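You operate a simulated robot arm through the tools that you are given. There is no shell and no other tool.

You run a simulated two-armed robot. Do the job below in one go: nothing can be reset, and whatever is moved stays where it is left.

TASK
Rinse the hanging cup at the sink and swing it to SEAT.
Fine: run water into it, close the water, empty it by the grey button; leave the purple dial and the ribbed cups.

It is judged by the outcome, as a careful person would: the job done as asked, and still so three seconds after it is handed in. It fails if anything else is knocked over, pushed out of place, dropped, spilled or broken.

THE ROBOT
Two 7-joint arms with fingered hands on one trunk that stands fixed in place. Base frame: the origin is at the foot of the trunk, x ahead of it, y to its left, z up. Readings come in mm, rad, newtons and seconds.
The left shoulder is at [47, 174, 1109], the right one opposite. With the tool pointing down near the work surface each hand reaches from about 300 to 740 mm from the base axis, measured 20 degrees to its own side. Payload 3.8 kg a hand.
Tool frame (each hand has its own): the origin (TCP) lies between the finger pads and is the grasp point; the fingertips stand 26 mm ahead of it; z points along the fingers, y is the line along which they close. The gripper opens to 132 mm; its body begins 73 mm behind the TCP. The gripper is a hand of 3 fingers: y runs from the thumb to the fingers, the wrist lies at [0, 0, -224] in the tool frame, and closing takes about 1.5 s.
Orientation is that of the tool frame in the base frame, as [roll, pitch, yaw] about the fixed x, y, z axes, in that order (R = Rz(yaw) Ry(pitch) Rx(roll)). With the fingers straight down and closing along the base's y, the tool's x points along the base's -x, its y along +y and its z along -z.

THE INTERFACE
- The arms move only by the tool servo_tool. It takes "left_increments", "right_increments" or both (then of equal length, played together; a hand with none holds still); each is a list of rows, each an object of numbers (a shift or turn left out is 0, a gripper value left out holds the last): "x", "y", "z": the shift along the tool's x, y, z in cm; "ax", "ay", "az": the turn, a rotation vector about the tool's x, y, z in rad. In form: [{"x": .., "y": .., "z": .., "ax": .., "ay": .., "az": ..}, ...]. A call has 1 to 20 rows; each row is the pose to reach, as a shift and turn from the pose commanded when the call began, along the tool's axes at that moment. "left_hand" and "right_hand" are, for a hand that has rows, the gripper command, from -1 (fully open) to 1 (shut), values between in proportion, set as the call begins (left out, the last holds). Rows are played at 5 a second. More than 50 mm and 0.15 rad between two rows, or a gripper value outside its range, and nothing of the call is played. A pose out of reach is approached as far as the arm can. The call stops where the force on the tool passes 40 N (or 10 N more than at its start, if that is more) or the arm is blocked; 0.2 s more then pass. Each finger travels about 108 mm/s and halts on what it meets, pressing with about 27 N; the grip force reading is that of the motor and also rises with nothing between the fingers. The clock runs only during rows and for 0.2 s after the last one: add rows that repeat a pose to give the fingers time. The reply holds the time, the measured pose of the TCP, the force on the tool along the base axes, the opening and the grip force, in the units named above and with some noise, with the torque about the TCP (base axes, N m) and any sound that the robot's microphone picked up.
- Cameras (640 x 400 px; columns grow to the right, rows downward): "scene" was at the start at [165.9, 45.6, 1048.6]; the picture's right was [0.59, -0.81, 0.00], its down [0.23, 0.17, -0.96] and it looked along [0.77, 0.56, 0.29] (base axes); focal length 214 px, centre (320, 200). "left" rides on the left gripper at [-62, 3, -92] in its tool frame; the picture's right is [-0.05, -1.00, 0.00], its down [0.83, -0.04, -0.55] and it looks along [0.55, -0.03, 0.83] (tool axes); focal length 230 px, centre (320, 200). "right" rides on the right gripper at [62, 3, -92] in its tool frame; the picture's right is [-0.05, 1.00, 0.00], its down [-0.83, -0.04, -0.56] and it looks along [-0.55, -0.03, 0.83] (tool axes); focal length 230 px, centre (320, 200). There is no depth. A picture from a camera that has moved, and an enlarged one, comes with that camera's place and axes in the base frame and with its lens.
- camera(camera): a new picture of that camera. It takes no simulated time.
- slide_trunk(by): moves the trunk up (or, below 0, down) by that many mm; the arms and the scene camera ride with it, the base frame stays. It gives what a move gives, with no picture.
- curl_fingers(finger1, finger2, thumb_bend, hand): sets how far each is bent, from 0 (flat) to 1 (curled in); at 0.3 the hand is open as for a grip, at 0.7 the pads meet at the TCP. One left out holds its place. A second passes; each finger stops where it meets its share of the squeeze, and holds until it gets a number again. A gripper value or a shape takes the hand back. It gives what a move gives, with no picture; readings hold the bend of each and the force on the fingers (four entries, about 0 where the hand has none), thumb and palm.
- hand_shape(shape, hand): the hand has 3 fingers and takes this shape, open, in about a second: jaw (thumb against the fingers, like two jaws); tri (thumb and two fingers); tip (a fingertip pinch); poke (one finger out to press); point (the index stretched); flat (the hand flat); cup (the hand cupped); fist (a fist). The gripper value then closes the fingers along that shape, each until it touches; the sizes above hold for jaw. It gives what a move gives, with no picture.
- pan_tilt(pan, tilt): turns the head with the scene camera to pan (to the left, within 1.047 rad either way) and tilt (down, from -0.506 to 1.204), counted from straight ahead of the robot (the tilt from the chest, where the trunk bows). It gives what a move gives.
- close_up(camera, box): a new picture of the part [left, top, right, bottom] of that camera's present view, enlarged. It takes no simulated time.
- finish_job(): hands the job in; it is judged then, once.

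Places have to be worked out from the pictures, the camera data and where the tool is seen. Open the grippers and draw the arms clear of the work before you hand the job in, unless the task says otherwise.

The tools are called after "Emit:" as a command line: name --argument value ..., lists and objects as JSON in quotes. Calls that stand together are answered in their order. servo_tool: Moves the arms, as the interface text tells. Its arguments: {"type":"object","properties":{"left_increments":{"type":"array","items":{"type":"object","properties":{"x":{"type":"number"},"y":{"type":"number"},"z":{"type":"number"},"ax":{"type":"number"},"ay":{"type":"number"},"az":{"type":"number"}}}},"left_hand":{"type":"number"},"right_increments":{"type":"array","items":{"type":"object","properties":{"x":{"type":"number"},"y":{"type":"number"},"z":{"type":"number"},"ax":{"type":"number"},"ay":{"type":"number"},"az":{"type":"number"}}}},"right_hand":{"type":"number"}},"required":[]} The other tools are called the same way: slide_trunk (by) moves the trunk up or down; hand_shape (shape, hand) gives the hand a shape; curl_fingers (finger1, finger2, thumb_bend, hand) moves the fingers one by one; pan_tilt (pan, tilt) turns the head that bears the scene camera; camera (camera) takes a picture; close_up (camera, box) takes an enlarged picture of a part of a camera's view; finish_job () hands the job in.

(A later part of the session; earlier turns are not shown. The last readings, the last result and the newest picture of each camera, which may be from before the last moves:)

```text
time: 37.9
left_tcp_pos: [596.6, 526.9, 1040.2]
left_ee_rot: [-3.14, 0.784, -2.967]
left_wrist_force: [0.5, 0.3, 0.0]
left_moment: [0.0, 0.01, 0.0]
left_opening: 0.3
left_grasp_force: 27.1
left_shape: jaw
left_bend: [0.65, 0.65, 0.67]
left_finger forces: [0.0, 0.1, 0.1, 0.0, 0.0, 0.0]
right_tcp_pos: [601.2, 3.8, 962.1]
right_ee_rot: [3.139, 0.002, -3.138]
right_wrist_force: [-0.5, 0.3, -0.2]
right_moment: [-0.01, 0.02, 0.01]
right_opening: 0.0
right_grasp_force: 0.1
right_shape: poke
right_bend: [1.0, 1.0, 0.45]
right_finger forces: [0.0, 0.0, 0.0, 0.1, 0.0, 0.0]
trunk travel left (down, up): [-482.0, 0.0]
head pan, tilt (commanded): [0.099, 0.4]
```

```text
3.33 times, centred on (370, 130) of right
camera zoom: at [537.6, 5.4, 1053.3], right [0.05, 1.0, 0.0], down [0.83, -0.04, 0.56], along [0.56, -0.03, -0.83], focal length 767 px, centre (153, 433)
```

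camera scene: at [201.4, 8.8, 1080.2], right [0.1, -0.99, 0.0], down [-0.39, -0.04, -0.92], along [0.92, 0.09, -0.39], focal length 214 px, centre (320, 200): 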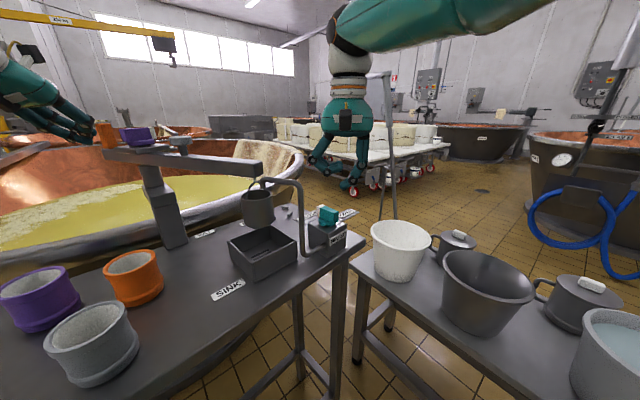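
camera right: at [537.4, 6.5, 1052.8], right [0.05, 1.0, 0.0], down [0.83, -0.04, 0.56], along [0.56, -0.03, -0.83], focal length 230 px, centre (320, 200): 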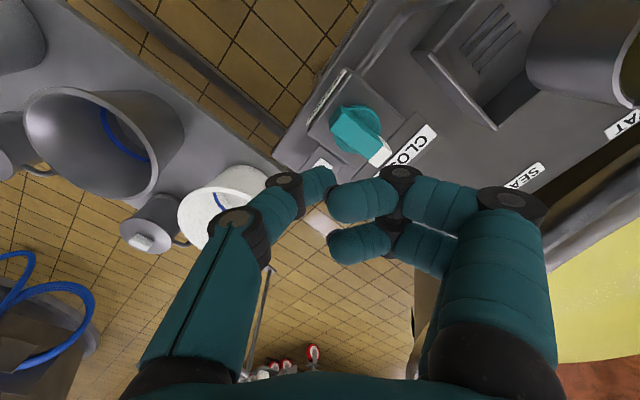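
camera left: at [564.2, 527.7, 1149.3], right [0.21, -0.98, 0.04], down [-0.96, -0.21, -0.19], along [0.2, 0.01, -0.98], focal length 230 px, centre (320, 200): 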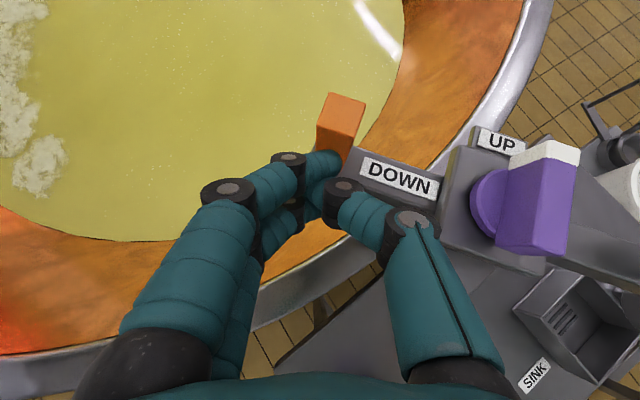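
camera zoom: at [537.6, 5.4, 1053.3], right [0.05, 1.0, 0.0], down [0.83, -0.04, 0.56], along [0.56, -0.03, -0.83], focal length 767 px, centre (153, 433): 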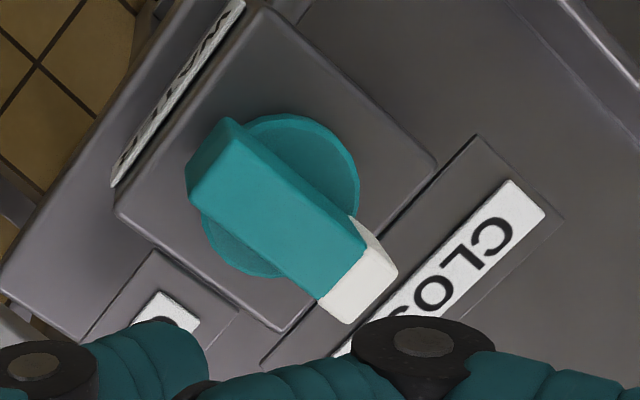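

The knob centre is at about (591,32), with its handle along 52°. I'll lower the thumb tip to z≈882 just right of the teal end and push it through the first 40°.

Emit:
servo_tool --right_increments '[{"z": 2}, {"z": 4}, {"z": 5.5}, {"x": 0.4, "y": 0.4, "z": 5.5}, {"x": 0.81, "y": 0.76, "z": 5.5}, {"x": 1.2, "y": 0.75, "z": 5.5}, {"x": 1.59, "y": 0.81, "z": 5.5}, {"x": 1.95, "y": 0.93, "z": 5.5}, {"x": 2.29, "y": 1.12, "z": 5.5}]'

Emit:
close_up --camera "right" --box '[290, 50, 450, 190]'

Emit:
close_up --camera "scene" --box '[250, 130, 410, 250]'

```text
time: 39.9
left_tcp_pos: [595.9, 527.0, 1040.2]
left_ee_rot: [3.141, 0.783, -2.967]
left_wrist_force: [0.5, -0.1, 0.5]
left_moment: [0.0, -0.02, -0.06]
left_opening: 0.1
left_grasp_force: 27.1
left_shape: jaw
left_bend: [0.65, 0.65, 0.67]
left_finger forces: [0.0, 0.0, 0.1, 0.0, 0.1, 0.0]
right_tcp_pos: [587.1, 14.9, 902.4]
right_ee_rot: [-3.141, -0.004, 3.141]
right_wrist_force: [-1.1, -4.3, -0.4]
right_moment: [-0.07, 0.01, 0.0]
right_opening: 0.2
right_grasp_force: 0.1
right_shape: poke
right_bend: [1.0, 1.0, 0.45]
right_finger forces: [0.0, 0.0, 0.0, 0.1, 3.2, 0.0]
right hand out of reach, approached as far as the arm can: row 2, 3, 7, 8, 9
trunk travel left (down, up): [-482.0, 0.0]
head pan, tilt (commanded): [0.099, 0.4]
```

```text
2.86 times, centred on (370, 120) of right
camera zoom: at [525.3, 17.7, 995.9], right [0.05, 1.0, 0.0], down [0.83, -0.04, 0.55], along [0.55, -0.03, -0.83], focal length 657 px, centre (177, 429)
```

zoom: 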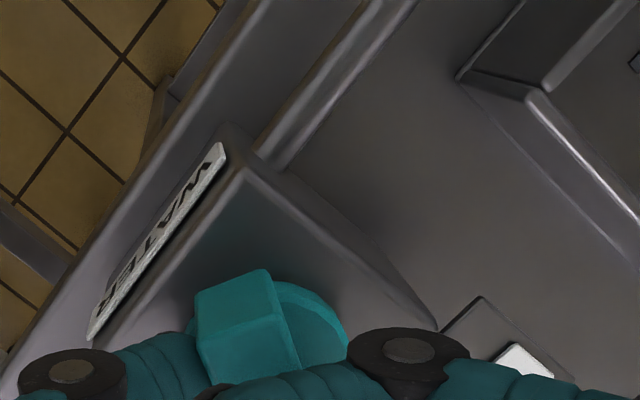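

```text
3.33 times, centred on (330, 190) of scene
camera zoom: at [201.3, 8.3, 1080.1], right [0.1, -0.99, 0.0], down [-0.39, -0.04, -0.92], along [0.92, 0.09, -0.39], focal length 715 px, centre (287, 233)
```

zoom: 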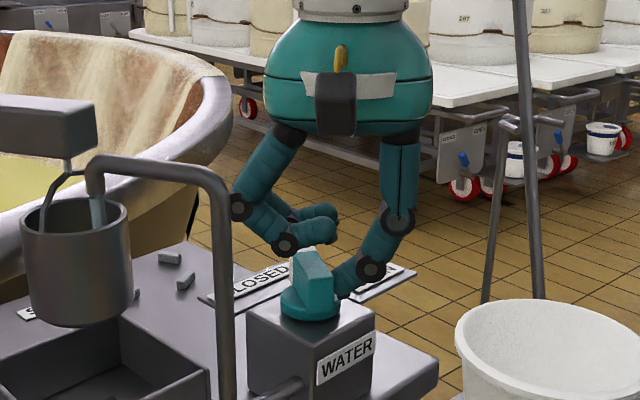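

The knob has turned about 45° and a stream is already running from the spout into the cup. The right arm reports a reach limit here, so I'll hold still a moment and check how the water is filling.

Emit:
servo_tool --right_increments '[{"z": 0}, {"z": 0}, {"z": 0}, {"z": 0}, {"z": 0}]'

Emit:
close_up --camera "scene" --box '[230, 160, 330, 260]'

Emit:
camera --camera "right"

```text
time: 41.1
left_tcp_pos: [594.9, 526.5, 1040.7]
left_ee_rot: [3.141, 0.783, -2.968]
left_wrist_force: [-0.3, -0.6, -0.1]
left_moment: [0.0, -0.01, 0.04]
left_opening: 0.0
left_grasp_force: 27.1
left_shape: jaw
left_bend: [0.65, 0.65, 0.67]
left_finger forces: [0.0, 0.0, 0.0, 0.1, 0.0, 0.1]
right_tcp_pos: [586.8, 15.7, 903.8]
right_ee_rot: [-3.141, -0.003, -3.141]
right_wrist_force: [-0.1, -4.3, -1.6]
right_moment: [-0.09, 0.01, 0.06]
right_opening: 0.2
right_grasp_force: 0.0
right_shape: poke
right_bend: [1.0, 1.0, 0.45]
right_finger forces: [0.0, 0.0, 0.1, 0.0, 3.2, 0.0]
trunk travel left (down, up): [-482.0, 0.0]
head pan, tilt (commanded): [0.099, 0.4]
```

```text
4.00 times, centred on (280, 210) of scene
camera zoom: at [201.4, 8.2, 1080.1], right [0.1, -0.99, 0.0], down [-0.39, -0.04, -0.92], along [0.92, 0.09, -0.39], focal length 858 px, centre (480, 160)
```

zoom: 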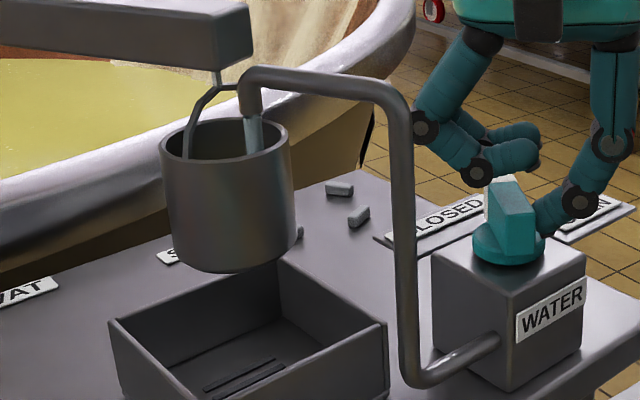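

```text
taken
camera right: at [525.6, 18.0, 996.3], right [0.05, 1.0, 0.0], down [0.83, -0.04, 0.55], along [0.55, -0.03, -0.83], focal length 230 px, centre (320, 200)
```

right: 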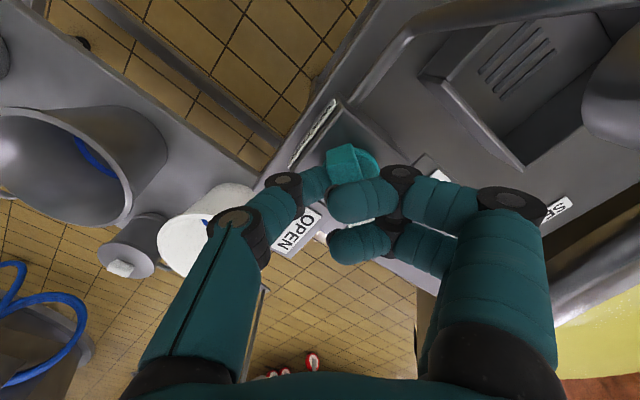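

Water keeps running into the cup. I'll try turning the knob further toward OPEN, keeping the thumb out at the handle's end.

Emit:
servo_tool --right_increments '[{"x": 0.4, "y": 0.0, "z": -0.2}, {"x": 0.8, "y": 0.1, "z": -0.3}, {"x": 1.1, "y": 0.3, "z": -0.3}, {"x": 1.3, "y": 0.6, "z": -0.3}]'

Emit:
close_up --camera "scene" --box '[230, 160, 370, 260]'

Emit:
close_up --camera "right" --box '[260, 50, 460, 250]'

```text
time: 42.1
left_tcp_pos: [596.5, 526.0, 1040.4]
left_ee_rot: [3.141, 0.785, -2.966]
left_wrist_force: [-0.9, 0.5, 0.3]
left_moment: [0.02, -0.01, 0.02]
left_opening: 0.0
left_grasp_force: 27.4
left_shape: jaw
left_bend: [0.65, 0.65, 0.67]
left_finger forces: [0.0, 0.1, 0.1, 0.0, 0.0, 0.0]
right_tcp_pos: [581.7, 26.0, 905.8]
right_ee_rot: [3.14, -0.002, -3.141]
right_wrist_force: [-5.0, -4.3, -1.3]
right_moment: [-0.07, 0.1, 0.03]
right_opening: 0.0
right_grasp_force: 0.2
right_shape: poke
right_bend: [1.0, 1.0, 0.45]
right_finger forces: [0.0, 0.0, 0.0, 0.0, 6.3, 0.1]
right hand out of reach, approached as far as the arm can: row 1, 2, 3, 4
trunk travel left (down, up): [-482.0, 0.0]
head pan, tilt (commanded): [0.099, 0.4]
```

```text
4.00 times, centred on (300, 210) of scene
camera zoom: at [201.0, 8.3, 1080.2], right [0.1, -0.99, 0.0], down [-0.39, -0.04, -0.92], along [0.92, 0.09, -0.39], focal length 858 px, centre (400, 160)
```

zoom: 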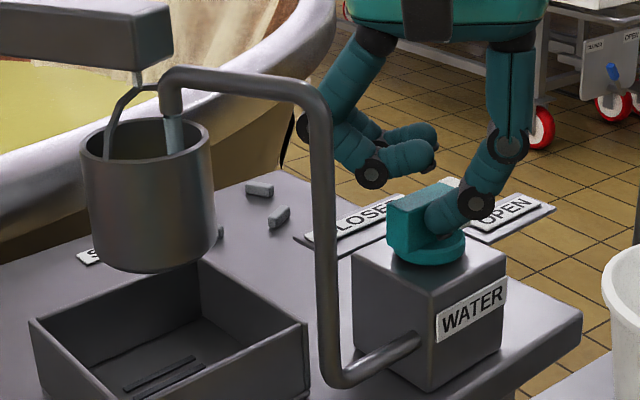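

```text
2.00 times, centred on (360, 150) of right
camera zoom: at [520.1, 29.3, 997.8], right [0.05, 1.0, 0.0], down [0.83, -0.04, 0.55], along [0.55, -0.03, -0.83], focal length 460 px, centre (240, 300)
```

zoom: 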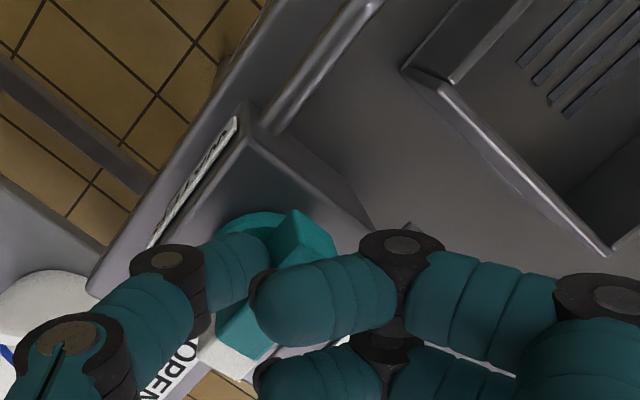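

The white tip now points at OPEN and the water runs steadily. I'll draw the thumb back in −y to the side from which it will close the knob, and let the water run.

Emit:
servo_tool --right_increments '[{"y": -0.6}, {"x": -0.2, "y": -1.2}, {"x": -0.5, "y": -1.8}, {"x": -0.7, "y": -2.4}, {"x": -0.7, "y": -2.4}, {"x": -0.7, "y": -2.4}]'

Emit:
close_up --camera "scene" --box '[230, 160, 370, 260]'

Emit:
close_up --camera "right" --box '[260, 50, 460, 250]'

```text
time: 43.5
left_tcp_pos: [595.9, 527.2, 1039.9]
left_ee_rot: [3.141, 0.783, -2.964]
left_wrist_force: [-0.3, -0.3, -0.3]
left_moment: [0.01, 0.02, 0.05]
left_opening: 0.3
left_grasp_force: 26.9
left_shape: jaw
left_bend: [0.65, 0.65, 0.67]
left_finger forces: [0.0, 0.1, 0.0, 0.0, 0.0, 0.0]
right_tcp_pos: [594.0, 2.5, 906.8]
right_ee_rot: [-3.141, -0.002, 3.141]
right_wrist_force: [0.4, 0.0, 1.2]
right_moment: [0.03, 0.01, 0.0]
right_opening: 0.0
right_grasp_force: 0.0
right_shape: poke
right_bend: [1.0, 1.0, 0.45]
right_finger forces: [0.0, 0.1, 0.0, 0.0, 0.0, 0.1]
right hand out of reach, approached as far as the arm can: row 2
trunk travel left (down, up): [-482.0, 0.0]
head pan, tilt (commanded): [0.099, 0.4]
```

```text
4.00 times, centred on (300, 210) of scene
camera zoom: at [201.5, 8.5, 1080.1], right [0.1, -0.99, 0.0], down [-0.39, -0.04, -0.92], along [0.92, 0.09, -0.39], focal length 858 px, centre (400, 160)
```

zoom: 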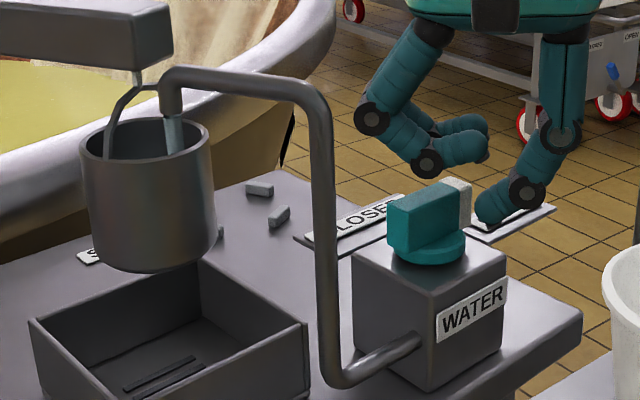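

```text
2.00 times, centred on (360, 150) of right
camera zoom: at [531.9, 4.6, 998.7], right [0.05, 1.0, 0.0], down [0.83, -0.04, 0.55], along [0.55, -0.03, -0.83], focal length 460 px, centre (240, 300)
```

zoom: 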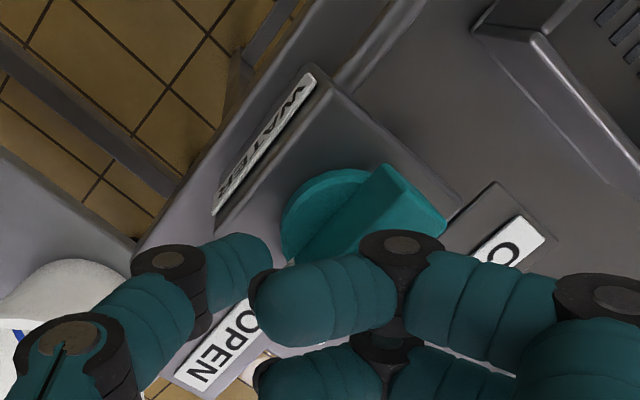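

The knob is fully at OPEN and the thumb is clear. I'll let it run about 3 s more and look for the level.

Emit:
servo_tool --right_increments '[{"z": 0}, {"z": 0}, {"z": 0}, {"z": 0}, {"z": 0}, {"z": 0}, {"z": 0}, {"z": 0}, {"z": 0}, {"z": 0}, {"z": 0}, {"z": 0}]'

Emit:
close_up --camera "scene" --box '[240, 170, 300, 230]'

```text
time: 46.1
left_tcp_pos: [596.5, 527.2, 1040.9]
left_ee_rot: [-3.141, 0.785, -2.967]
left_wrist_force: [0.3, 0.0, -0.1]
left_moment: [-0.02, -0.01, 0.0]
left_opening: 0.1
left_grasp_force: 27.4
left_shape: jaw
left_bend: [0.65, 0.65, 0.67]
left_finger forces: [0.1, 0.0, 0.1, 0.1, 0.0, 0.1]
right_tcp_pos: [594.2, 2.0, 904.8]
right_ee_rot: [3.141, 0.0, -3.141]
right_wrist_force: [-0.3, 0.3, -0.1]
right_moment: [-0.01, 0.0, 0.0]
right_opening: 0.0
right_grasp_force: 0.1
right_shape: poke
right_bend: [1.0, 1.0, 0.45]
right_finger forces: [0.0, 0.1, 0.0, 0.1, 0.1, 0.1]
trunk travel left (down, up): [-482.0, 0.0]
head pan, tilt (commanded): [0.099, 0.4]
```

```text
6.67 times, centred on (270, 200) of scene
camera zoom: at [201.4, 8.5, 1080.1], right [0.1, -0.99, 0.0], down [-0.39, -0.04, -0.92], along [0.92, 0.09, -0.39], focal length 1430 px, centre (653, 200)
```

zoom: 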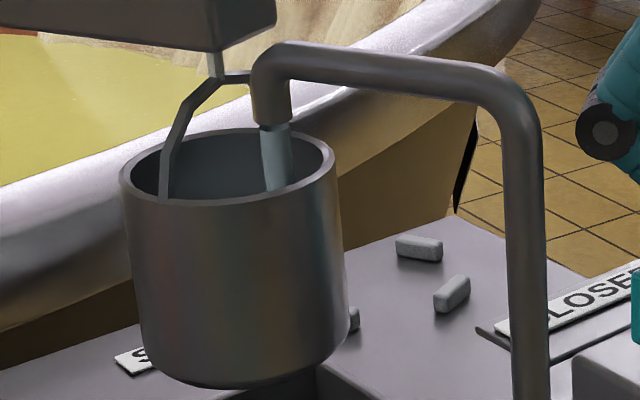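

Water has been in for about 6.5 s and a bluish level seems to show inside the cup. Now I'll close: the thumb goes behind the white end and pushes it counter-clockwise.

Emit:
servo_tool --right_increments '[{"x": 0.35, "y": 0.2}, {"x": 0.69, "y": 0.45}, {"x": 0.35, "y": 0.92}, {"x": -0.03, "y": 0.96}, {"x": -0.4, "y": 1.07}, {"x": -0.75, "y": 1.24}, {"x": -1.07, "y": 1.47}, {"x": -1.34, "y": 1.75}, {"x": -1.56, "y": 2.07}]'

Emit:
close_up --camera "scene" --box '[230, 160, 370, 260]'

Emit:
close_up --camera "right" --box '[260, 50, 460, 250]'

```text
time: 48.1
left_tcp_pos: [595.8, 527.0, 1040.9]
left_ee_rot: [-3.141, 0.782, -2.968]
left_wrist_force: [-0.1, -0.7, 0.3]
left_moment: [0.01, 0.02, 0.01]
left_opening: 0.1
left_grasp_force: 27.0
left_shape: jaw
left_bend: [0.65, 0.65, 0.67]
left_finger forces: [0.0, 0.0, 0.0, 0.1, 0.0, 0.1]
right_tcp_pos: [592.1, 9.0, 906.3]
right_ee_rot: [3.141, 0.0, -3.141]
right_wrist_force: [0.1, 0.2, 0.4]
right_moment: [0.03, -0.03, -0.01]
right_opening: 0.2
right_grasp_force: 0.1
right_shape: poke
right_bend: [1.0, 1.0, 0.45]
right_finger forces: [0.0, 0.0, 0.1, 0.0, 0.0, 0.0]
right hand out of reach, approached as far as the arm can: row 1, 2, 5, 6, 7, 8, 9
trunk travel left (down, up): [-482.0, 0.0]
head pan, tilt (commanded): [0.099, 0.4]
```

```text
4.00 times, centred on (300, 210) of scene
camera zoom: at [201.4, 8.6, 1080.1], right [0.1, -0.99, 0.0], down [-0.39, -0.04, -0.92], along [0.92, 0.09, -0.39], focal length 858 px, centre (400, 160)
```

zoom: 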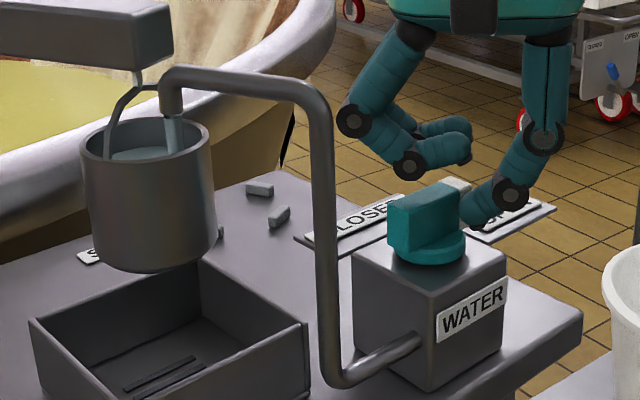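

```text
2.00 times, centred on (360, 150) of right
camera zoom: at [530.2, 12.7, 997.9], right [0.05, 1.0, 0.0], down [0.83, -0.04, 0.56], along [0.55, -0.03, -0.83], focal length 460 px, centre (240, 300)
```

zoom: 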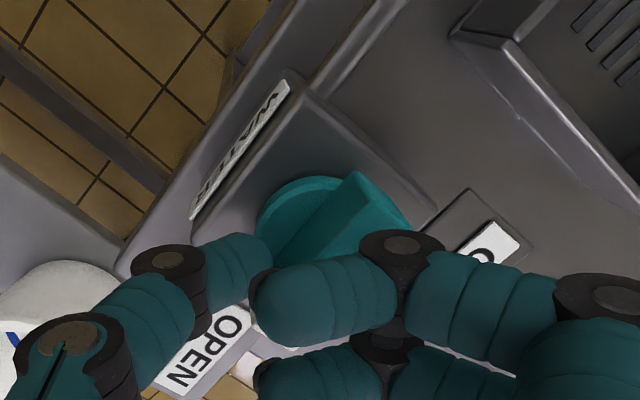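

The cup now shows water near the brim, but the right arm couldn't follow the straight-down path. I'll turn and tilt the hand to a more natural heading and push the knob round to CLOSED.

Emit:
servo_tool --right_increments '[{"x": 0.37, "y": -0.2, "z": -0.13, "ax": -0.0146, "ay": -0.0825, "az": -0.1161}, {"x": 0.73, "y": -0.3, "z": -0.27, "ax": -0.0291, "ay": -0.1651, "az": -0.2321}, {"x": 1.1, "y": -0.26, "z": -0.4, "ax": -0.0437, "ay": -0.2476, "az": -0.3482}, {"x": 0.81, "y": 0.01, "z": -0.4, "ax": -0.0437, "ay": -0.2476, "az": -0.3482}, {"x": 0.43, "y": 0.05, "z": -0.4, "ax": -0.0437, "ay": -0.2476, "az": -0.3482}, {"x": 0.06, "y": 0.16, "z": -0.4, "ax": -0.0437, "ay": -0.2476, "az": -0.3482}, {"x": -0.29, "y": 0.33, "z": -0.4, "ax": -0.0437, "ay": -0.2476, "az": -0.3482}, {"x": -0.61, "y": 0.56, "z": -0.4, "ax": -0.0437, "ay": -0.2476, "az": -0.3482}, {"x": -0.88, "y": 0.84, "z": -0.4, "ax": -0.0437, "ay": -0.2476, "az": -0.3482}, {"x": -1.1, "y": 1.16, "z": -0.4, "ax": -0.0437, "ay": -0.2476, "az": -0.3482}, {"x": -1.26, "y": 1.51, "z": -0.4, "ax": -0.0437, "ay": -0.2476, "az": -0.3482}, {"x": -1.35, "y": 1.89, "z": -0.4, "ax": -0.0437, "ay": -0.2476, "az": -0.3482}, {"x": -1.38, "y": 2.28, "z": -0.4, "ax": -0.0437, "ay": -0.2476, "az": -0.3482}]'

Emit:
close_up --camera "scene" --box '[230, 160, 370, 260]'

Emit:
close_up --camera "right" --box '[260, 50, 460, 250]'

```text
time: 50.9
left_tcp_pos: [596.2, 527.6, 1040.8]
left_ee_rot: [3.141, 0.784, -2.967]
left_wrist_force: [-0.5, -0.3, -0.5]
left_moment: [0.01, -0.01, -0.01]
left_opening: 0.2
left_grasp_force: 26.8
left_shape: jaw
left_bend: [0.65, 0.65, 0.67]
left_finger forces: [0.1, 0.0, 0.0, 0.0, 0.0, 0.1]
right_tcp_pos: [632.0, 49.2, 904.5]
right_ee_rot: [3.142, 0.249, -2.791]
right_wrist_force: [0.5, 0.4, -0.1]
right_moment: [0.01, 0.02, -0.03]
right_opening: 0.0
right_grasp_force: 0.2
right_shape: poke
right_bend: [1.0, 1.0, 0.45]
right_finger forces: [0.0, 0.0, 0.0, 0.0, 0.0, 0.1]
right hand out of reach, approached as far as the arm can: row 1, 2, 3, 4, 5, 6, 7, 8, 9, 10, 11, 12, 13
trunk travel left (down, up): [-482.0, 0.0]
head pan, tilt (commanded): [0.099, 0.4]
```

```text
4.00 times, centred on (300, 210) of scene
camera zoom: at [201.4, 8.6, 1080.1], right [0.1, -0.99, 0.0], down [-0.39, -0.04, -0.92], along [0.92, 0.09, -0.39], focal length 858 px, centre (400, 160)
```

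zoom: 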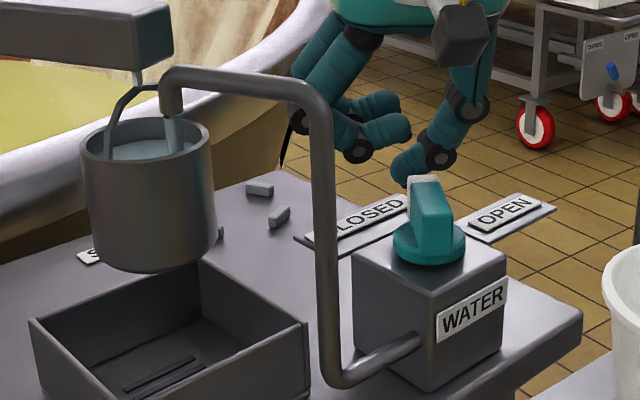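

```text
2.00 times, centred on (360, 150) of right
camera zoom: at [553.7, 22.3, 980.0], right [-0.3, 0.96, 0.01], down [0.64, 0.19, 0.74], along [0.71, 0.23, -0.67], focal length 460 px, centre (240, 300)
```

zoom: 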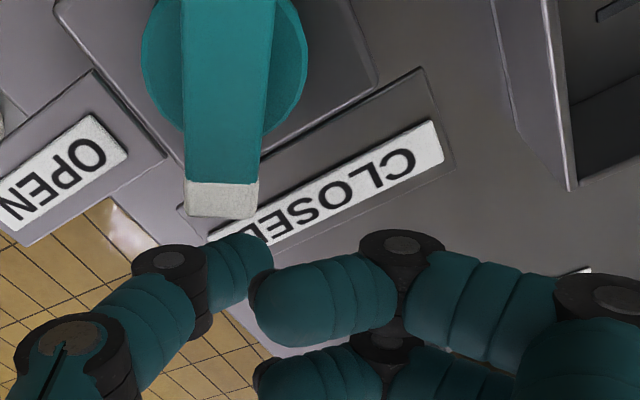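

The water is still running. The knob has come back to about 18°, roughly halfway to CLOSED, and the thumb slid past it. I'll check where the commanded pose stands with a null step before the next push.

Emit:
servo_tool --right_increments '[{"z": -0.5}]'

```text
time: 51.3
left_tcp_pos: [596.2, 526.2, 1040.9]
left_ee_rot: [-3.141, 0.783, -2.968]
left_wrist_force: [0.7, -0.1, 0.2]
left_moment: [-0.02, -0.01, 0.0]
left_opening: 0.0
left_grasp_force: 27.8
left_shape: jaw
left_bend: [0.65, 0.65, 0.67]
left_finger forces: [0.0, 0.1, 0.1, 0.0, 0.0, 0.0]
right_tcp_pos: [632.6, 46.9, 908.3]
right_ee_rot: [3.14, 0.248, -2.792]
right_wrist_force: [-1.0, 0.2, 0.1]
right_moment: [0.01, 0.04, -0.01]
right_opening: 0.0
right_grasp_force: 0.1
right_shape: poke
right_bend: [1.0, 1.0, 0.45]
right_finger forces: [0.0, 0.0, 0.0, 0.0, 0.0, 0.0]
trunk travel left (down, up): [-482.0, 0.0]
head pan, tilt (commanded): [0.099, 0.4]
```

The pose is reachable again here at (632.6,47,908). I'll go round to the −y side of the white end: first move in −y, then partway back in −x.

Emit:
servo_tool --right_increments '[{"x": 0.4, "y": -1.13, "z": -0.1}, {"x": 0.8, "y": -2.26, "z": -0.2}, {"x": 1.2, "y": -3.38, "z": -0.3}, {"x": 1.85, "y": -3.14, "z": -0.46}, {"x": 2.5, "y": -2.9, "z": -0.62}]'

Emit:
close_up --camera "scene" --box '[230, 160, 370, 260]'

Emit:
close_up --camera "right" --box '[260, 50, 460, 250]'

```text
time: 52.5
left_tcp_pos: [596.2, 527.8, 1041.5]
left_ee_rot: [3.14, 0.783, -2.967]
left_wrist_force: [0.3, 0.3, -0.3]
left_moment: [-0.02, -0.01, -0.02]
left_opening: 0.0
left_grasp_force: 27.0
left_shape: jaw
left_bend: [0.65, 0.65, 0.67]
left_finger forces: [0.0, 0.1, 0.0, 0.0, 0.1, 0.1]
right_tcp_pos: [645.9, 18.6, 904.3]
right_ee_rot: [3.141, 0.249, -2.791]
right_wrist_force: [-0.1, -0.3, 0.2]
right_moment: [0.03, 0.0, 0.02]
right_opening: 0.0
right_grasp_force: 0.0
right_shape: poke
right_bend: [1.0, 1.0, 0.45]
right_finger forces: [0.1, 0.1, 0.0, 0.1, 0.1, 0.0]
right hand out of reach, approached as far as the arm can: row 1, 2, 3, 4, 5
trunk travel left (down, up): [-482.0, 0.0]
head pan, tilt (commanded): [0.099, 0.4]
```

```text
4.00 times, centred on (300, 210) of scene
camera zoom: at [201.5, 8.4, 1080.1], right [0.1, -0.99, 0.0], down [-0.39, -0.04, -0.92], along [0.92, 0.09, -0.39], focal length 858 px, centre (400, 160)
```

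zoom: 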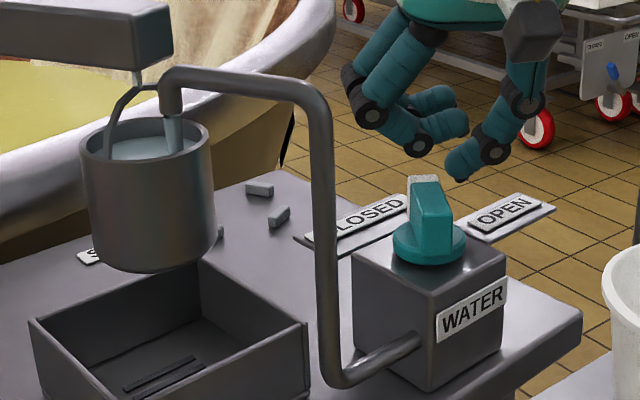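

```text
2.00 times, centred on (360, 150) of right
camera zoom: at [566.9, -7.6, 979.1], right [-0.3, 0.96, 0.01], down [0.64, 0.19, 0.74], along [0.71, 0.23, -0.67], focal length 460 px, centre (240, 300)
```

zoom: 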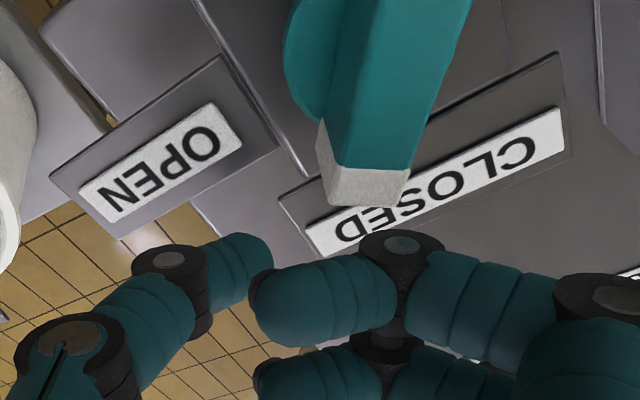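

The right arm keeps hitting a limit with the shoulder this high, so I'll raise both hands clear and then lower the trunk, which should give the right arm room over the knob. The cup stays put on its own.

Emit:
servo_tool --left_increments '[{"x": 0.6, "y": 0.2, "z": -1.2}, {"x": -1.4, "y": 0.5, "z": -5.2}, {"x": -3.9, "y": 0.8, "z": -9.0}, {"x": -6.0, "y": 1.0, "z": -13.0}, {"x": -6.4, "y": 1.04, "z": -14.8}]' --right_increments '[{"x": -0.8, "z": -3.1, "ay": 0.05}, {"x": -1.6, "z": -6.2, "ay": 0.1}, {"x": -2.3, "z": -9.3, "ay": 0.15}, {"x": -3.1, "z": -12.4, "ay": 0.2}, {"x": -3.9, "z": -15.5, "ay": 0.249}]'

Emit:
slide_trunk --by -128

Emit:
camera --camera "scene"

Emit:
camera --camera "right"

```text
time: 53.7
left_tcp_pos: [536.2, 528.3, 1189.3]
left_ee_rot: [3.141, 0.783, -2.969]
left_wrist_force: [0.6, -0.9, -0.1]
left_moment: [-0.02, -0.01, 0.02]
left_opening: 0.1
left_grasp_force: 26.7
left_shape: jaw
left_bend: [0.65, 0.65, 0.67]
left_finger forces: [0.1, 0.0, 0.0, 0.1, 0.1, 0.1]
right_tcp_pos: [600.3, -9.1, 1049.1]
right_ee_rot: [-3.14, 0.009, -2.79]
right_wrist_force: [-0.2, 0.4, 0.1]
right_moment: [-0.02, 0.0, 0.04]
right_opening: 0.0
right_grasp_force: 0.1
right_shape: poke
right_bend: [1.0, 1.0, 0.45]
right_finger forces: [0.0, 0.0, 0.1, 0.0, 0.1, 0.0]
right hand out of reach, approached as far as the arm can: row 1, 2, 3, 4, 5
trunk travel left (down, up): [-482.0, 0.0]
head pan, tilt (commanded): [0.099, 0.4]
```

```text
time: 55.3
left_tcp_pos: [535.1, 527.5, 1060.7]
left_ee_rot: [-3.141, 0.787, -2.966]
left_wrist_force: [0.1, 0.1, -0.6]
left_moment: [-0.01, -0.03, -0.01]
left_opening: 0.0
left_grasp_force: 26.9
left_shape: jaw
left_bend: [0.65, 0.65, 0.67]
left_finger forces: [0.0, 0.0, 0.0, 0.0, 0.0, 0.1]
right_tcp_pos: [601.5, -8.5, 922.8]
right_ee_rot: [3.141, 0.003, -2.791]
right_wrist_force: [-0.4, 0.9, 0.3]
right_moment: [-0.01, 0.0, -0.01]
right_opening: 0.0
right_grasp_force: 0.1
right_shape: poke
right_bend: [1.0, 1.0, 0.45]
right_finger forces: [0.0, 0.0, 0.0, 0.0, 0.1, 0.1]
trunk travel left (down, up): [-354.0, 128.0]
head pan, tilt (commanded): [0.099, 0.4]
```

```text
taken
camera scene: at [185.1, 8.7, 916.0], right [0.1, -0.99, 0.0], down [-0.39, -0.04, -0.92], along [0.92, 0.09, -0.39], focal length 214 px, centre (320, 200)
```

scene: 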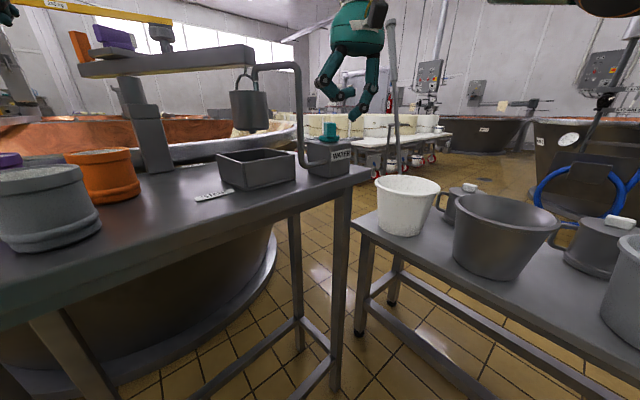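

```text
taken
camera right: at [542.6, -27.0, 1014.6], right [-0.29, 0.96, 0.0], down [0.79, 0.24, 0.56], along [0.53, 0.16, -0.83], focal length 230 px, centre (320, 200)
```

right: 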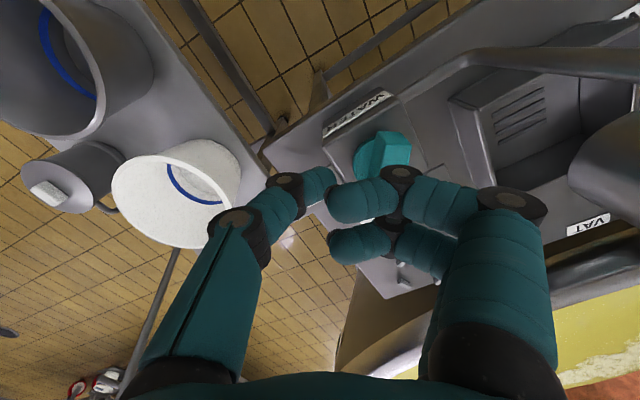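

With the trunk lower, the right hand now stands straight down at (601.5,−8.5,923) with no complaint. I'll lower the tip beside the white end and push it the rest of the way to CLOSED.

Emit:
servo_tool --right_increments '[{"x": -0.4, "y": 0.4, "z": 0.7}, {"x": -0.8, "y": 0.9, "z": 1.4}, {"x": -1.27, "y": 1.45, "z": 1.4}, {"x": -1.56, "y": 2.1, "z": 1.4}, {"x": -1.85, "y": 2.75, "z": 1.4}, {"x": -2.04, "y": 2.95, "z": 1.4}, {"x": -2.25, "y": 3.28, "z": 1.4}, {"x": -2.41, "y": 3.63, "z": 1.4}, {"x": -2.49, "y": 3.89, "z": 1.4}]'

Emit:
close_up --camera "scene" --box '[220, 50, 380, 190]'

Emit:
close_up --camera "right" --box '[260, 50, 460, 250]'

```text
time: 57.3
left_tcp_pos: [535.7, 525.9, 1061.7]
left_ee_rot: [3.14, 0.783, -2.97]
left_wrist_force: [-0.1, 0.5, -0.6]
left_moment: [0.0, 0.0, 0.02]
left_opening: 0.1
left_grasp_force: 27.2
left_shape: jaw
left_bend: [0.65, 0.65, 0.67]
left_finger forces: [0.1, 0.1, 0.1, 0.0, 0.0, 0.0]
right_tcp_pos: [614.2, 34.0, 907.9]
right_ee_rot: [-3.14, 0.0, -2.796]
right_wrist_force: [3.6, -14.5, 0.6]
right_moment: [-0.28, -0.08, 0.05]
right_opening: 0.0
right_grasp_force: 0.1
right_shape: poke
right_bend: [1.0, 1.0, 0.45]
right_finger forces: [0.1, 0.1, 0.0, 0.1, 12.6, 0.0]
trunk travel left (down, up): [-354.0, 128.0]
head pan, tilt (commanded): [0.099, 0.4]
```

```text
2.86 times, centred on (300, 120) of scene
camera zoom: at [185.4, 7.3, 916.0], right [0.1, -0.99, 0.0], down [-0.39, -0.04, -0.92], along [0.92, 0.09, -0.39], focal length 613 px, centre (377, 429)
```

zoom: 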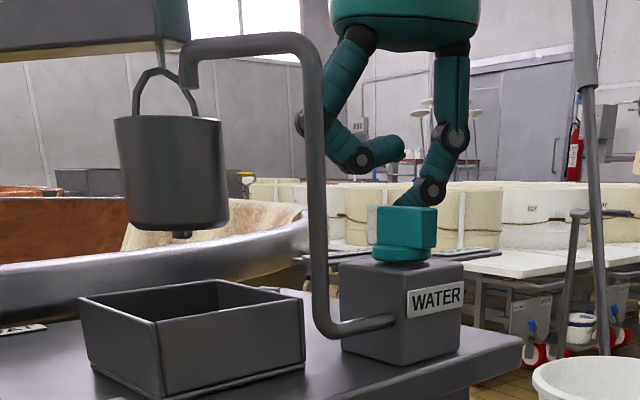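

```text
2.00 times, centred on (360, 150) of right
camera zoom: at [554.1, 15.4, 1000.0], right [-0.29, 0.96, 0.0], down [0.8, 0.24, 0.56], along [0.53, 0.16, -0.83], focal length 460 px, centre (240, 300)
```

zoom: 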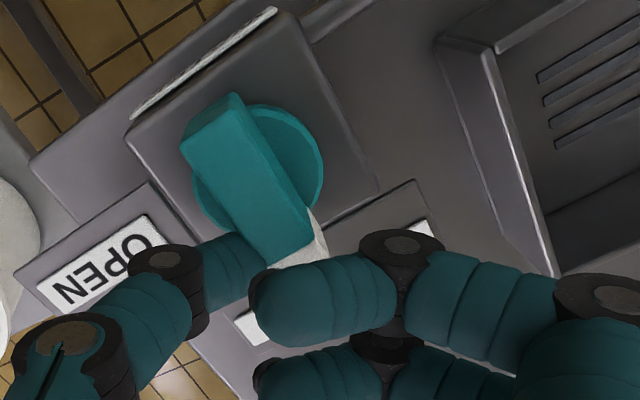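

The stream has stopped and the push met a firm stop (14.5 N), so the water is closed. I'll draw the thumb back and up, then verify the knob.

Emit:
servo_tool --right_increments '[{"x": 0.3, "y": -0.9}, {"x": 0.6, "y": -1.8}, {"x": 0.8, "y": -2.4, "z": -1.5}, {"x": 0.8, "y": -2.4, "z": -5}, {"x": 0.8, "y": -2.4, "z": -9}, {"x": 0.8, "y": -2.4, "z": -13}]'

Emit:
close_up --camera "right" --box '[240, 20, 480, 220]'

Emit:
close_up --camera "scene" --box '[200, 40, 380, 200]'

```text
time: 58.7
left_tcp_pos: [535.7, 526.3, 1061.5]
left_ee_rot: [3.141, 0.787, -2.966]
left_wrist_force: [-0.9, 0.1, 0.5]
left_moment: [0.0, 0.01, -0.04]
left_opening: 0.1
left_grasp_force: 26.9
left_shape: jaw
left_bend: [0.65, 0.65, 0.67]
left_finger forces: [0.0, 0.1, 0.1, 0.0, 0.1, 0.0]
right_tcp_pos: [612.8, 10.5, 1039.8]
right_ee_rot: [3.14, 0.001, -2.792]
right_wrist_force: [-0.1, -0.1, 1.0]
right_moment: [-0.02, -0.04, 0.0]
right_opening: 0.0
right_grasp_force: 0.1
right_shape: poke
right_bend: [1.0, 1.0, 0.45]
right_finger forces: [0.0, 0.0, 0.0, 0.1, 0.1, 0.1]
trunk travel left (down, up): [-354.0, 128.0]
head pan, tilt (commanded): [0.099, 0.4]
```

```text
2.00 times, centred on (360, 120) of right
camera zoom: at [553.1, -6.7, 1131.9], right [-0.29, 0.96, 0.0], down [0.79, 0.24, 0.56], along [0.53, 0.16, -0.83], focal length 460 px, centre (240, 360)
```

zoom: 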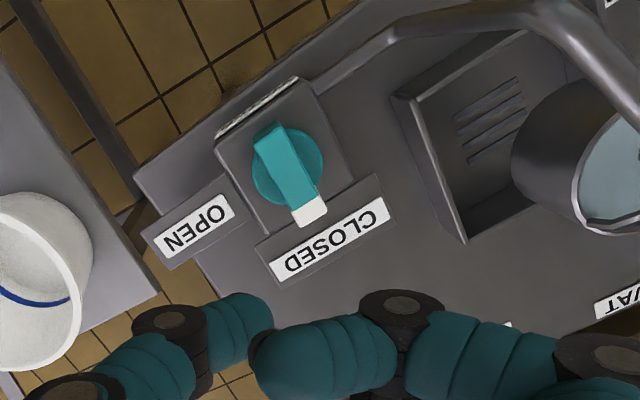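

```text
2.50 times, centred on (290, 120) of scene
camera zoom: at [184.6, 8.7, 916.2], right [0.1, -0.99, 0.0], down [-0.39, -0.04, -0.92], along [0.92, 0.09, -0.39], focal length 536 px, centre (395, 400)
```

zoom: 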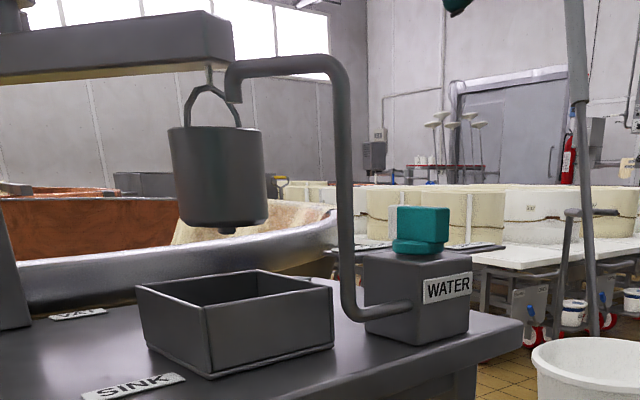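

The knob matches its starting place at CLOSED, no stream runs, and the cup holds water over the basin. Next is the grey button; I'll look with the left camera to place it and see the bar.

Emit:
camera --camera "left"

Emit:
pan_tilt --pan 0.5 --tilt 0.0

Emit:
camera --camera "scene"

```text
taken
camera left: at [512.5, 526.4, 1170.8], right [0.21, -0.98, 0.04], down [-0.96, -0.21, -0.19], along [0.2, 0.01, -0.98], focal length 230 px, centre (320, 200)
```

left: 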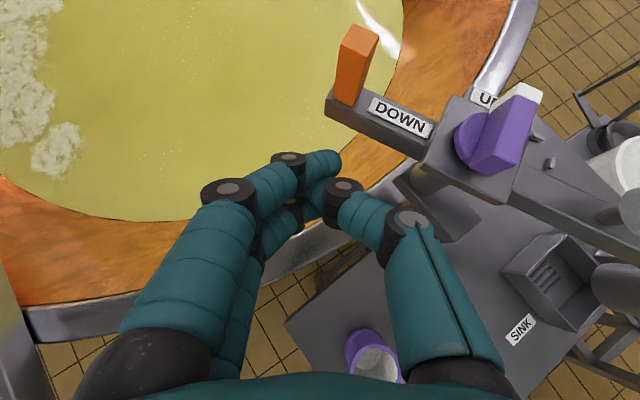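

```text
time: 59.5
left_tcp_pos: [534.6, 527.4, 1060.9]
left_ee_rot: [3.141, 0.784, -2.966]
left_wrist_force: [0.5, -0.7, -0.2]
left_moment: [0.0, -0.03, 0.0]
left_opening: 0.2
left_grasp_force: 26.6
left_shape: jaw
left_bend: [0.65, 0.65, 0.67]
left_finger forces: [0.0, 0.1, 0.0, 0.0, 0.0, 0.0]
right_tcp_pos: [613.3, 11.9, 1039.1]
right_ee_rot: [3.14, 0.002, -2.791]
right_wrist_force: [-0.5, -0.1, 0.1]
right_moment: [0.01, 0.02, 0.03]
right_opening: 0.0
right_grasp_force: 0.0
right_shape: poke
right_bend: [1.0, 1.0, 0.45]
right_finger forces: [0.0, 0.0, 0.0, 0.0, 0.1, 0.0]
trunk travel left (down, up): [-354.0, 128.0]
head pan, tilt (commanded): [0.499, 0.0]
```

```text
taken
camera scene: at [171.9, 42.4, 953.0], right [0.48, -0.88, 0.0], down [0.0, 0.0, -1.0], along [0.88, 0.48, 0.0], focal length 214 px, centre (320, 200)
```

scene: 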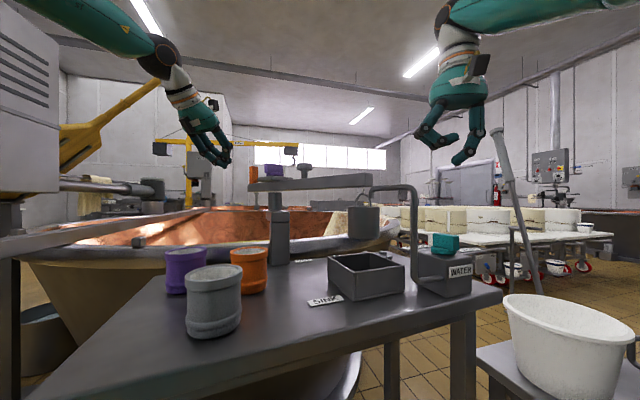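

I'll enlarge the scene view around the button and dial to fix the button's height.

Emit:
close_up --camera "scene" --box '[230, 140, 390, 240]'

```text
4.00 times, centred on (310, 190) of scene
camera zoom: at [171.9, 42.4, 953.0], right [0.48, -0.88, 0.0], down [0.0, 0.0, -1.0], along [0.88, 0.48, 0.0], focal length 858 px, centre (360, 240)
```

zoom: 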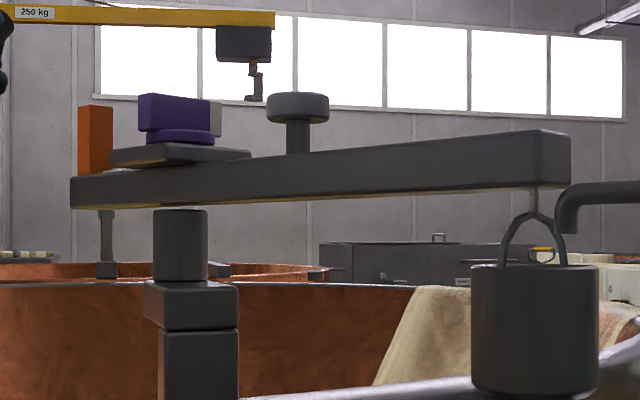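

The button's cap is about 36 mm wide, centred near (581,308), with its top at z≈1036. I'll lift the left hand over the dial and bring its closed fingertips 20 mm above the button.

Emit:
servo_tool --left_increments '[{"x": -3.4, "z": -3.4}, {"x": -3.3, "y": -4.4, "z": -3.6}, {"x": -3.15, "y": -8.9, "z": -3.8}, {"x": -3.0, "y": -13.4, "z": -4.0}, {"x": -2.9, "y": -17.9, "z": -4.2}, {"x": -2.75, "y": -22.35, "z": -4.32}, {"x": -1.5, "y": -22.35, "z": -3.0}, {"x": -0.17, "y": -22.35, "z": -1.74}]'

Emit:
camera --camera "left"

Emit:
close_up --camera "scene" --box '[220, 100, 400, 220]'

```text
time: 61.3
left_tcp_pos: [562.6, 302.7, 1073.3]
left_ee_rot: [-3.14, 0.783, -2.968]
left_wrist_force: [-0.1, 0.1, -0.3]
left_moment: [0.01, -0.02, 0.0]
left_opening: 0.0
left_grasp_force: 26.5
left_shape: jaw
left_bend: [0.65, 0.65, 0.67]
left_finger forces: [0.0, 0.0, 0.0, 0.0, 0.0, 0.0]
right_tcp_pos: [612.9, 11.5, 1039.0]
right_ee_rot: [3.139, 0.003, -2.79]
right_wrist_force: [-0.1, 0.7, -0.5]
right_moment: [-0.01, -0.03, -0.01]
right_opening: 0.1
right_grasp_force: 0.1
right_shape: poke
right_bend: [1.0, 1.0, 0.45]
right_finger forces: [0.0, 0.0, 0.1, 0.1, 0.0, 0.1]
trunk travel left (down, up): [-354.0, 128.0]
head pan, tilt (commanded): [0.499, 0.0]
```

```text
taken
camera left: at [539.6, 302.2, 1182.8], right [0.21, -0.98, 0.04], down [-0.96, -0.21, -0.19], along [0.2, 0.01, -0.98], focal length 230 px, centre (320, 200)
```

left: 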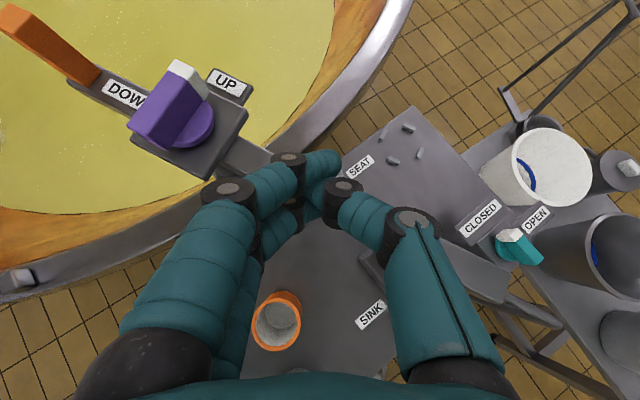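

```text
3.33 times, centred on (310, 160) of scene
camera zoom: at [172.0, 42.2, 953.0], right [0.48, -0.88, 0.0], down [0.0, 0.0, -1.0], along [0.88, 0.48, 0.0], focal length 715 px, centre (353, 333)
```

zoom: 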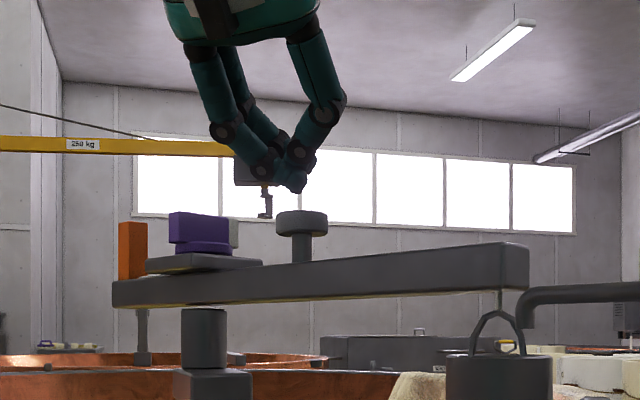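

The fingertips hang about 20 mm above the button, perhaps 3 mm left of its centre. I'll correct that and press straight down in small steps.

Emit:
servo_tool --left_increments '[{"x": 0.5, "y": -0.28, "z": 0.63}, {"x": 1.06, "y": -0.28, "z": 1.2}, {"x": 1.34, "y": -0.28, "z": 1.49}, {"x": 1.62, "y": -0.28, "z": 1.77}, {"x": 1.9, "y": -0.28, "z": 2.05}]'

Emit:
close_up --camera "scene" --box '[220, 100, 400, 320]'

```text
time: 62.5
left_tcp_pos: [564.9, 300.7, 1046.7]
left_ee_rot: [-3.14, 0.785, -2.967]
left_wrist_force: [-1.8, 0.0, 3.0]
left_moment: [0.0, -0.01, 0.0]
left_opening: 0.1
left_grasp_force: 27.3
left_shape: jaw
left_bend: [0.65, 0.65, 0.67]
left_finger forces: [0.1, 0.0, 0.0, 0.0, 0.1, 0.0]
right_tcp_pos: [613.0, 12.9, 1038.4]
right_ee_rot: [3.141, 0.001, -2.791]
right_wrist_force: [-0.4, -0.3, 0.0]
right_moment: [-0.03, 0.02, -0.02]
right_opening: 0.0
right_grasp_force: 0.0
right_shape: poke
right_bend: [1.0, 1.0, 0.45]
right_finger forces: [0.0, 0.1, 0.0, 0.0, 0.1, 0.0]
trunk travel left (down, up): [-354.0, 128.0]
head pan, tilt (commanded): [0.499, 0.0]
heard: click
```

```text
1.82 times, centred on (310, 210) of scene
camera zoom: at [171.6, 42.3, 953.1], right [0.48, -0.88, 0.0], down [0.0, 0.0, -1.0], along [0.88, 0.48, 0.0], focal length 390 px, centre (338, 182)
```

zoom: 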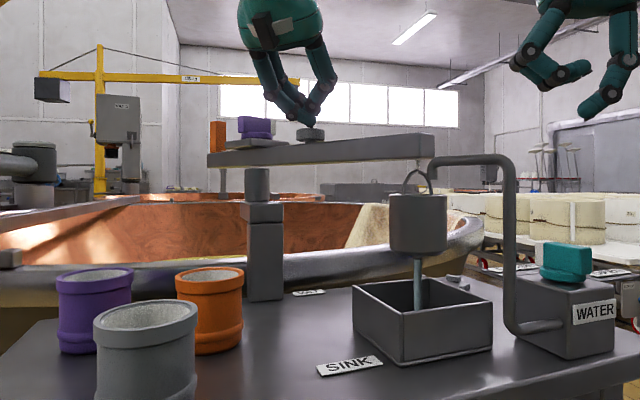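

The button clicked and water is draining from the cup's bottom into the basin. I'll hold the press for a few seconds and watch.

Emit:
servo_tool --left_increments '[{"z": 0}, {"z": 0}, {"z": 0}, {"z": 0}, {"z": 0}, {"z": 0}, {"z": 0}, {"z": 0}, {"z": 0}, {"z": 0}, {"z": 0}, {"z": 0}, {"z": 0}, {"z": 0}, {"z": 0}]'

Emit:
close_up --camera "scene" --box '[220, 100, 400, 320]'

Emit:
camera --camera "right"

```text
time: 65.7
left_tcp_pos: [564.1, 301.7, 1047.2]
left_ee_rot: [-3.141, 0.786, -2.97]
left_wrist_force: [-0.5, -0.1, 4.2]
left_moment: [-0.04, -0.03, 0.03]
left_opening: 0.0
left_grasp_force: 27.5
left_shape: jaw
left_bend: [0.65, 0.65, 0.67]
left_finger forces: [0.1, 0.0, 0.1, 0.0, 0.1, 0.1]
right_tcp_pos: [613.0, 11.3, 1038.6]
right_ee_rot: [3.14, 0.0, -2.79]
right_wrist_force: [0.2, -0.4, 0.0]
right_moment: [0.01, 0.02, 0.0]
right_opening: 0.0
right_grasp_force: 0.2
right_shape: poke
right_bend: [1.0, 1.0, 0.45]
right_finger forces: [0.1, 0.0, 0.0, 0.1, 0.0, 0.0]
trunk travel left (down, up): [-354.0, 128.0]
head pan, tilt (commanded): [0.499, 0.0]
```

```text
1.82 times, centred on (310, 210) of scene
camera zoom: at [171.7, 42.3, 953.1], right [0.48, -0.88, 0.0], down [0.0, 0.0, -1.0], along [0.88, 0.48, 0.0], focal length 390 px, centre (338, 182)
```

zoom: 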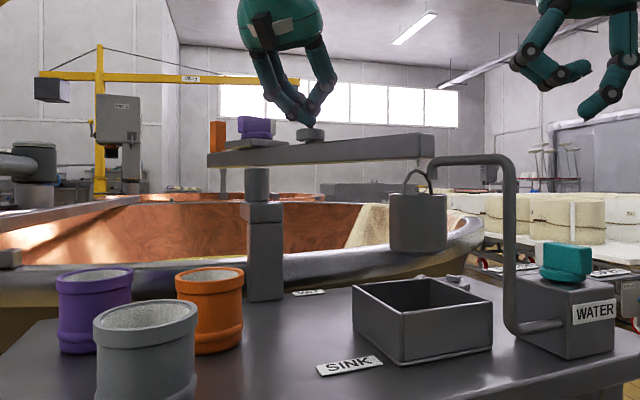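

```text
taken
camera right: at [553.5, -7.0, 1131.2], right [-0.29, 0.96, 0.0], down [0.79, 0.24, 0.56], along [0.53, 0.16, -0.83], focal length 230 px, centre (320, 200)
```

right: 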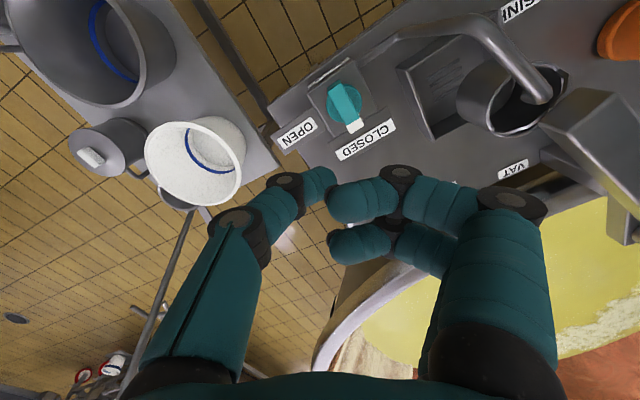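

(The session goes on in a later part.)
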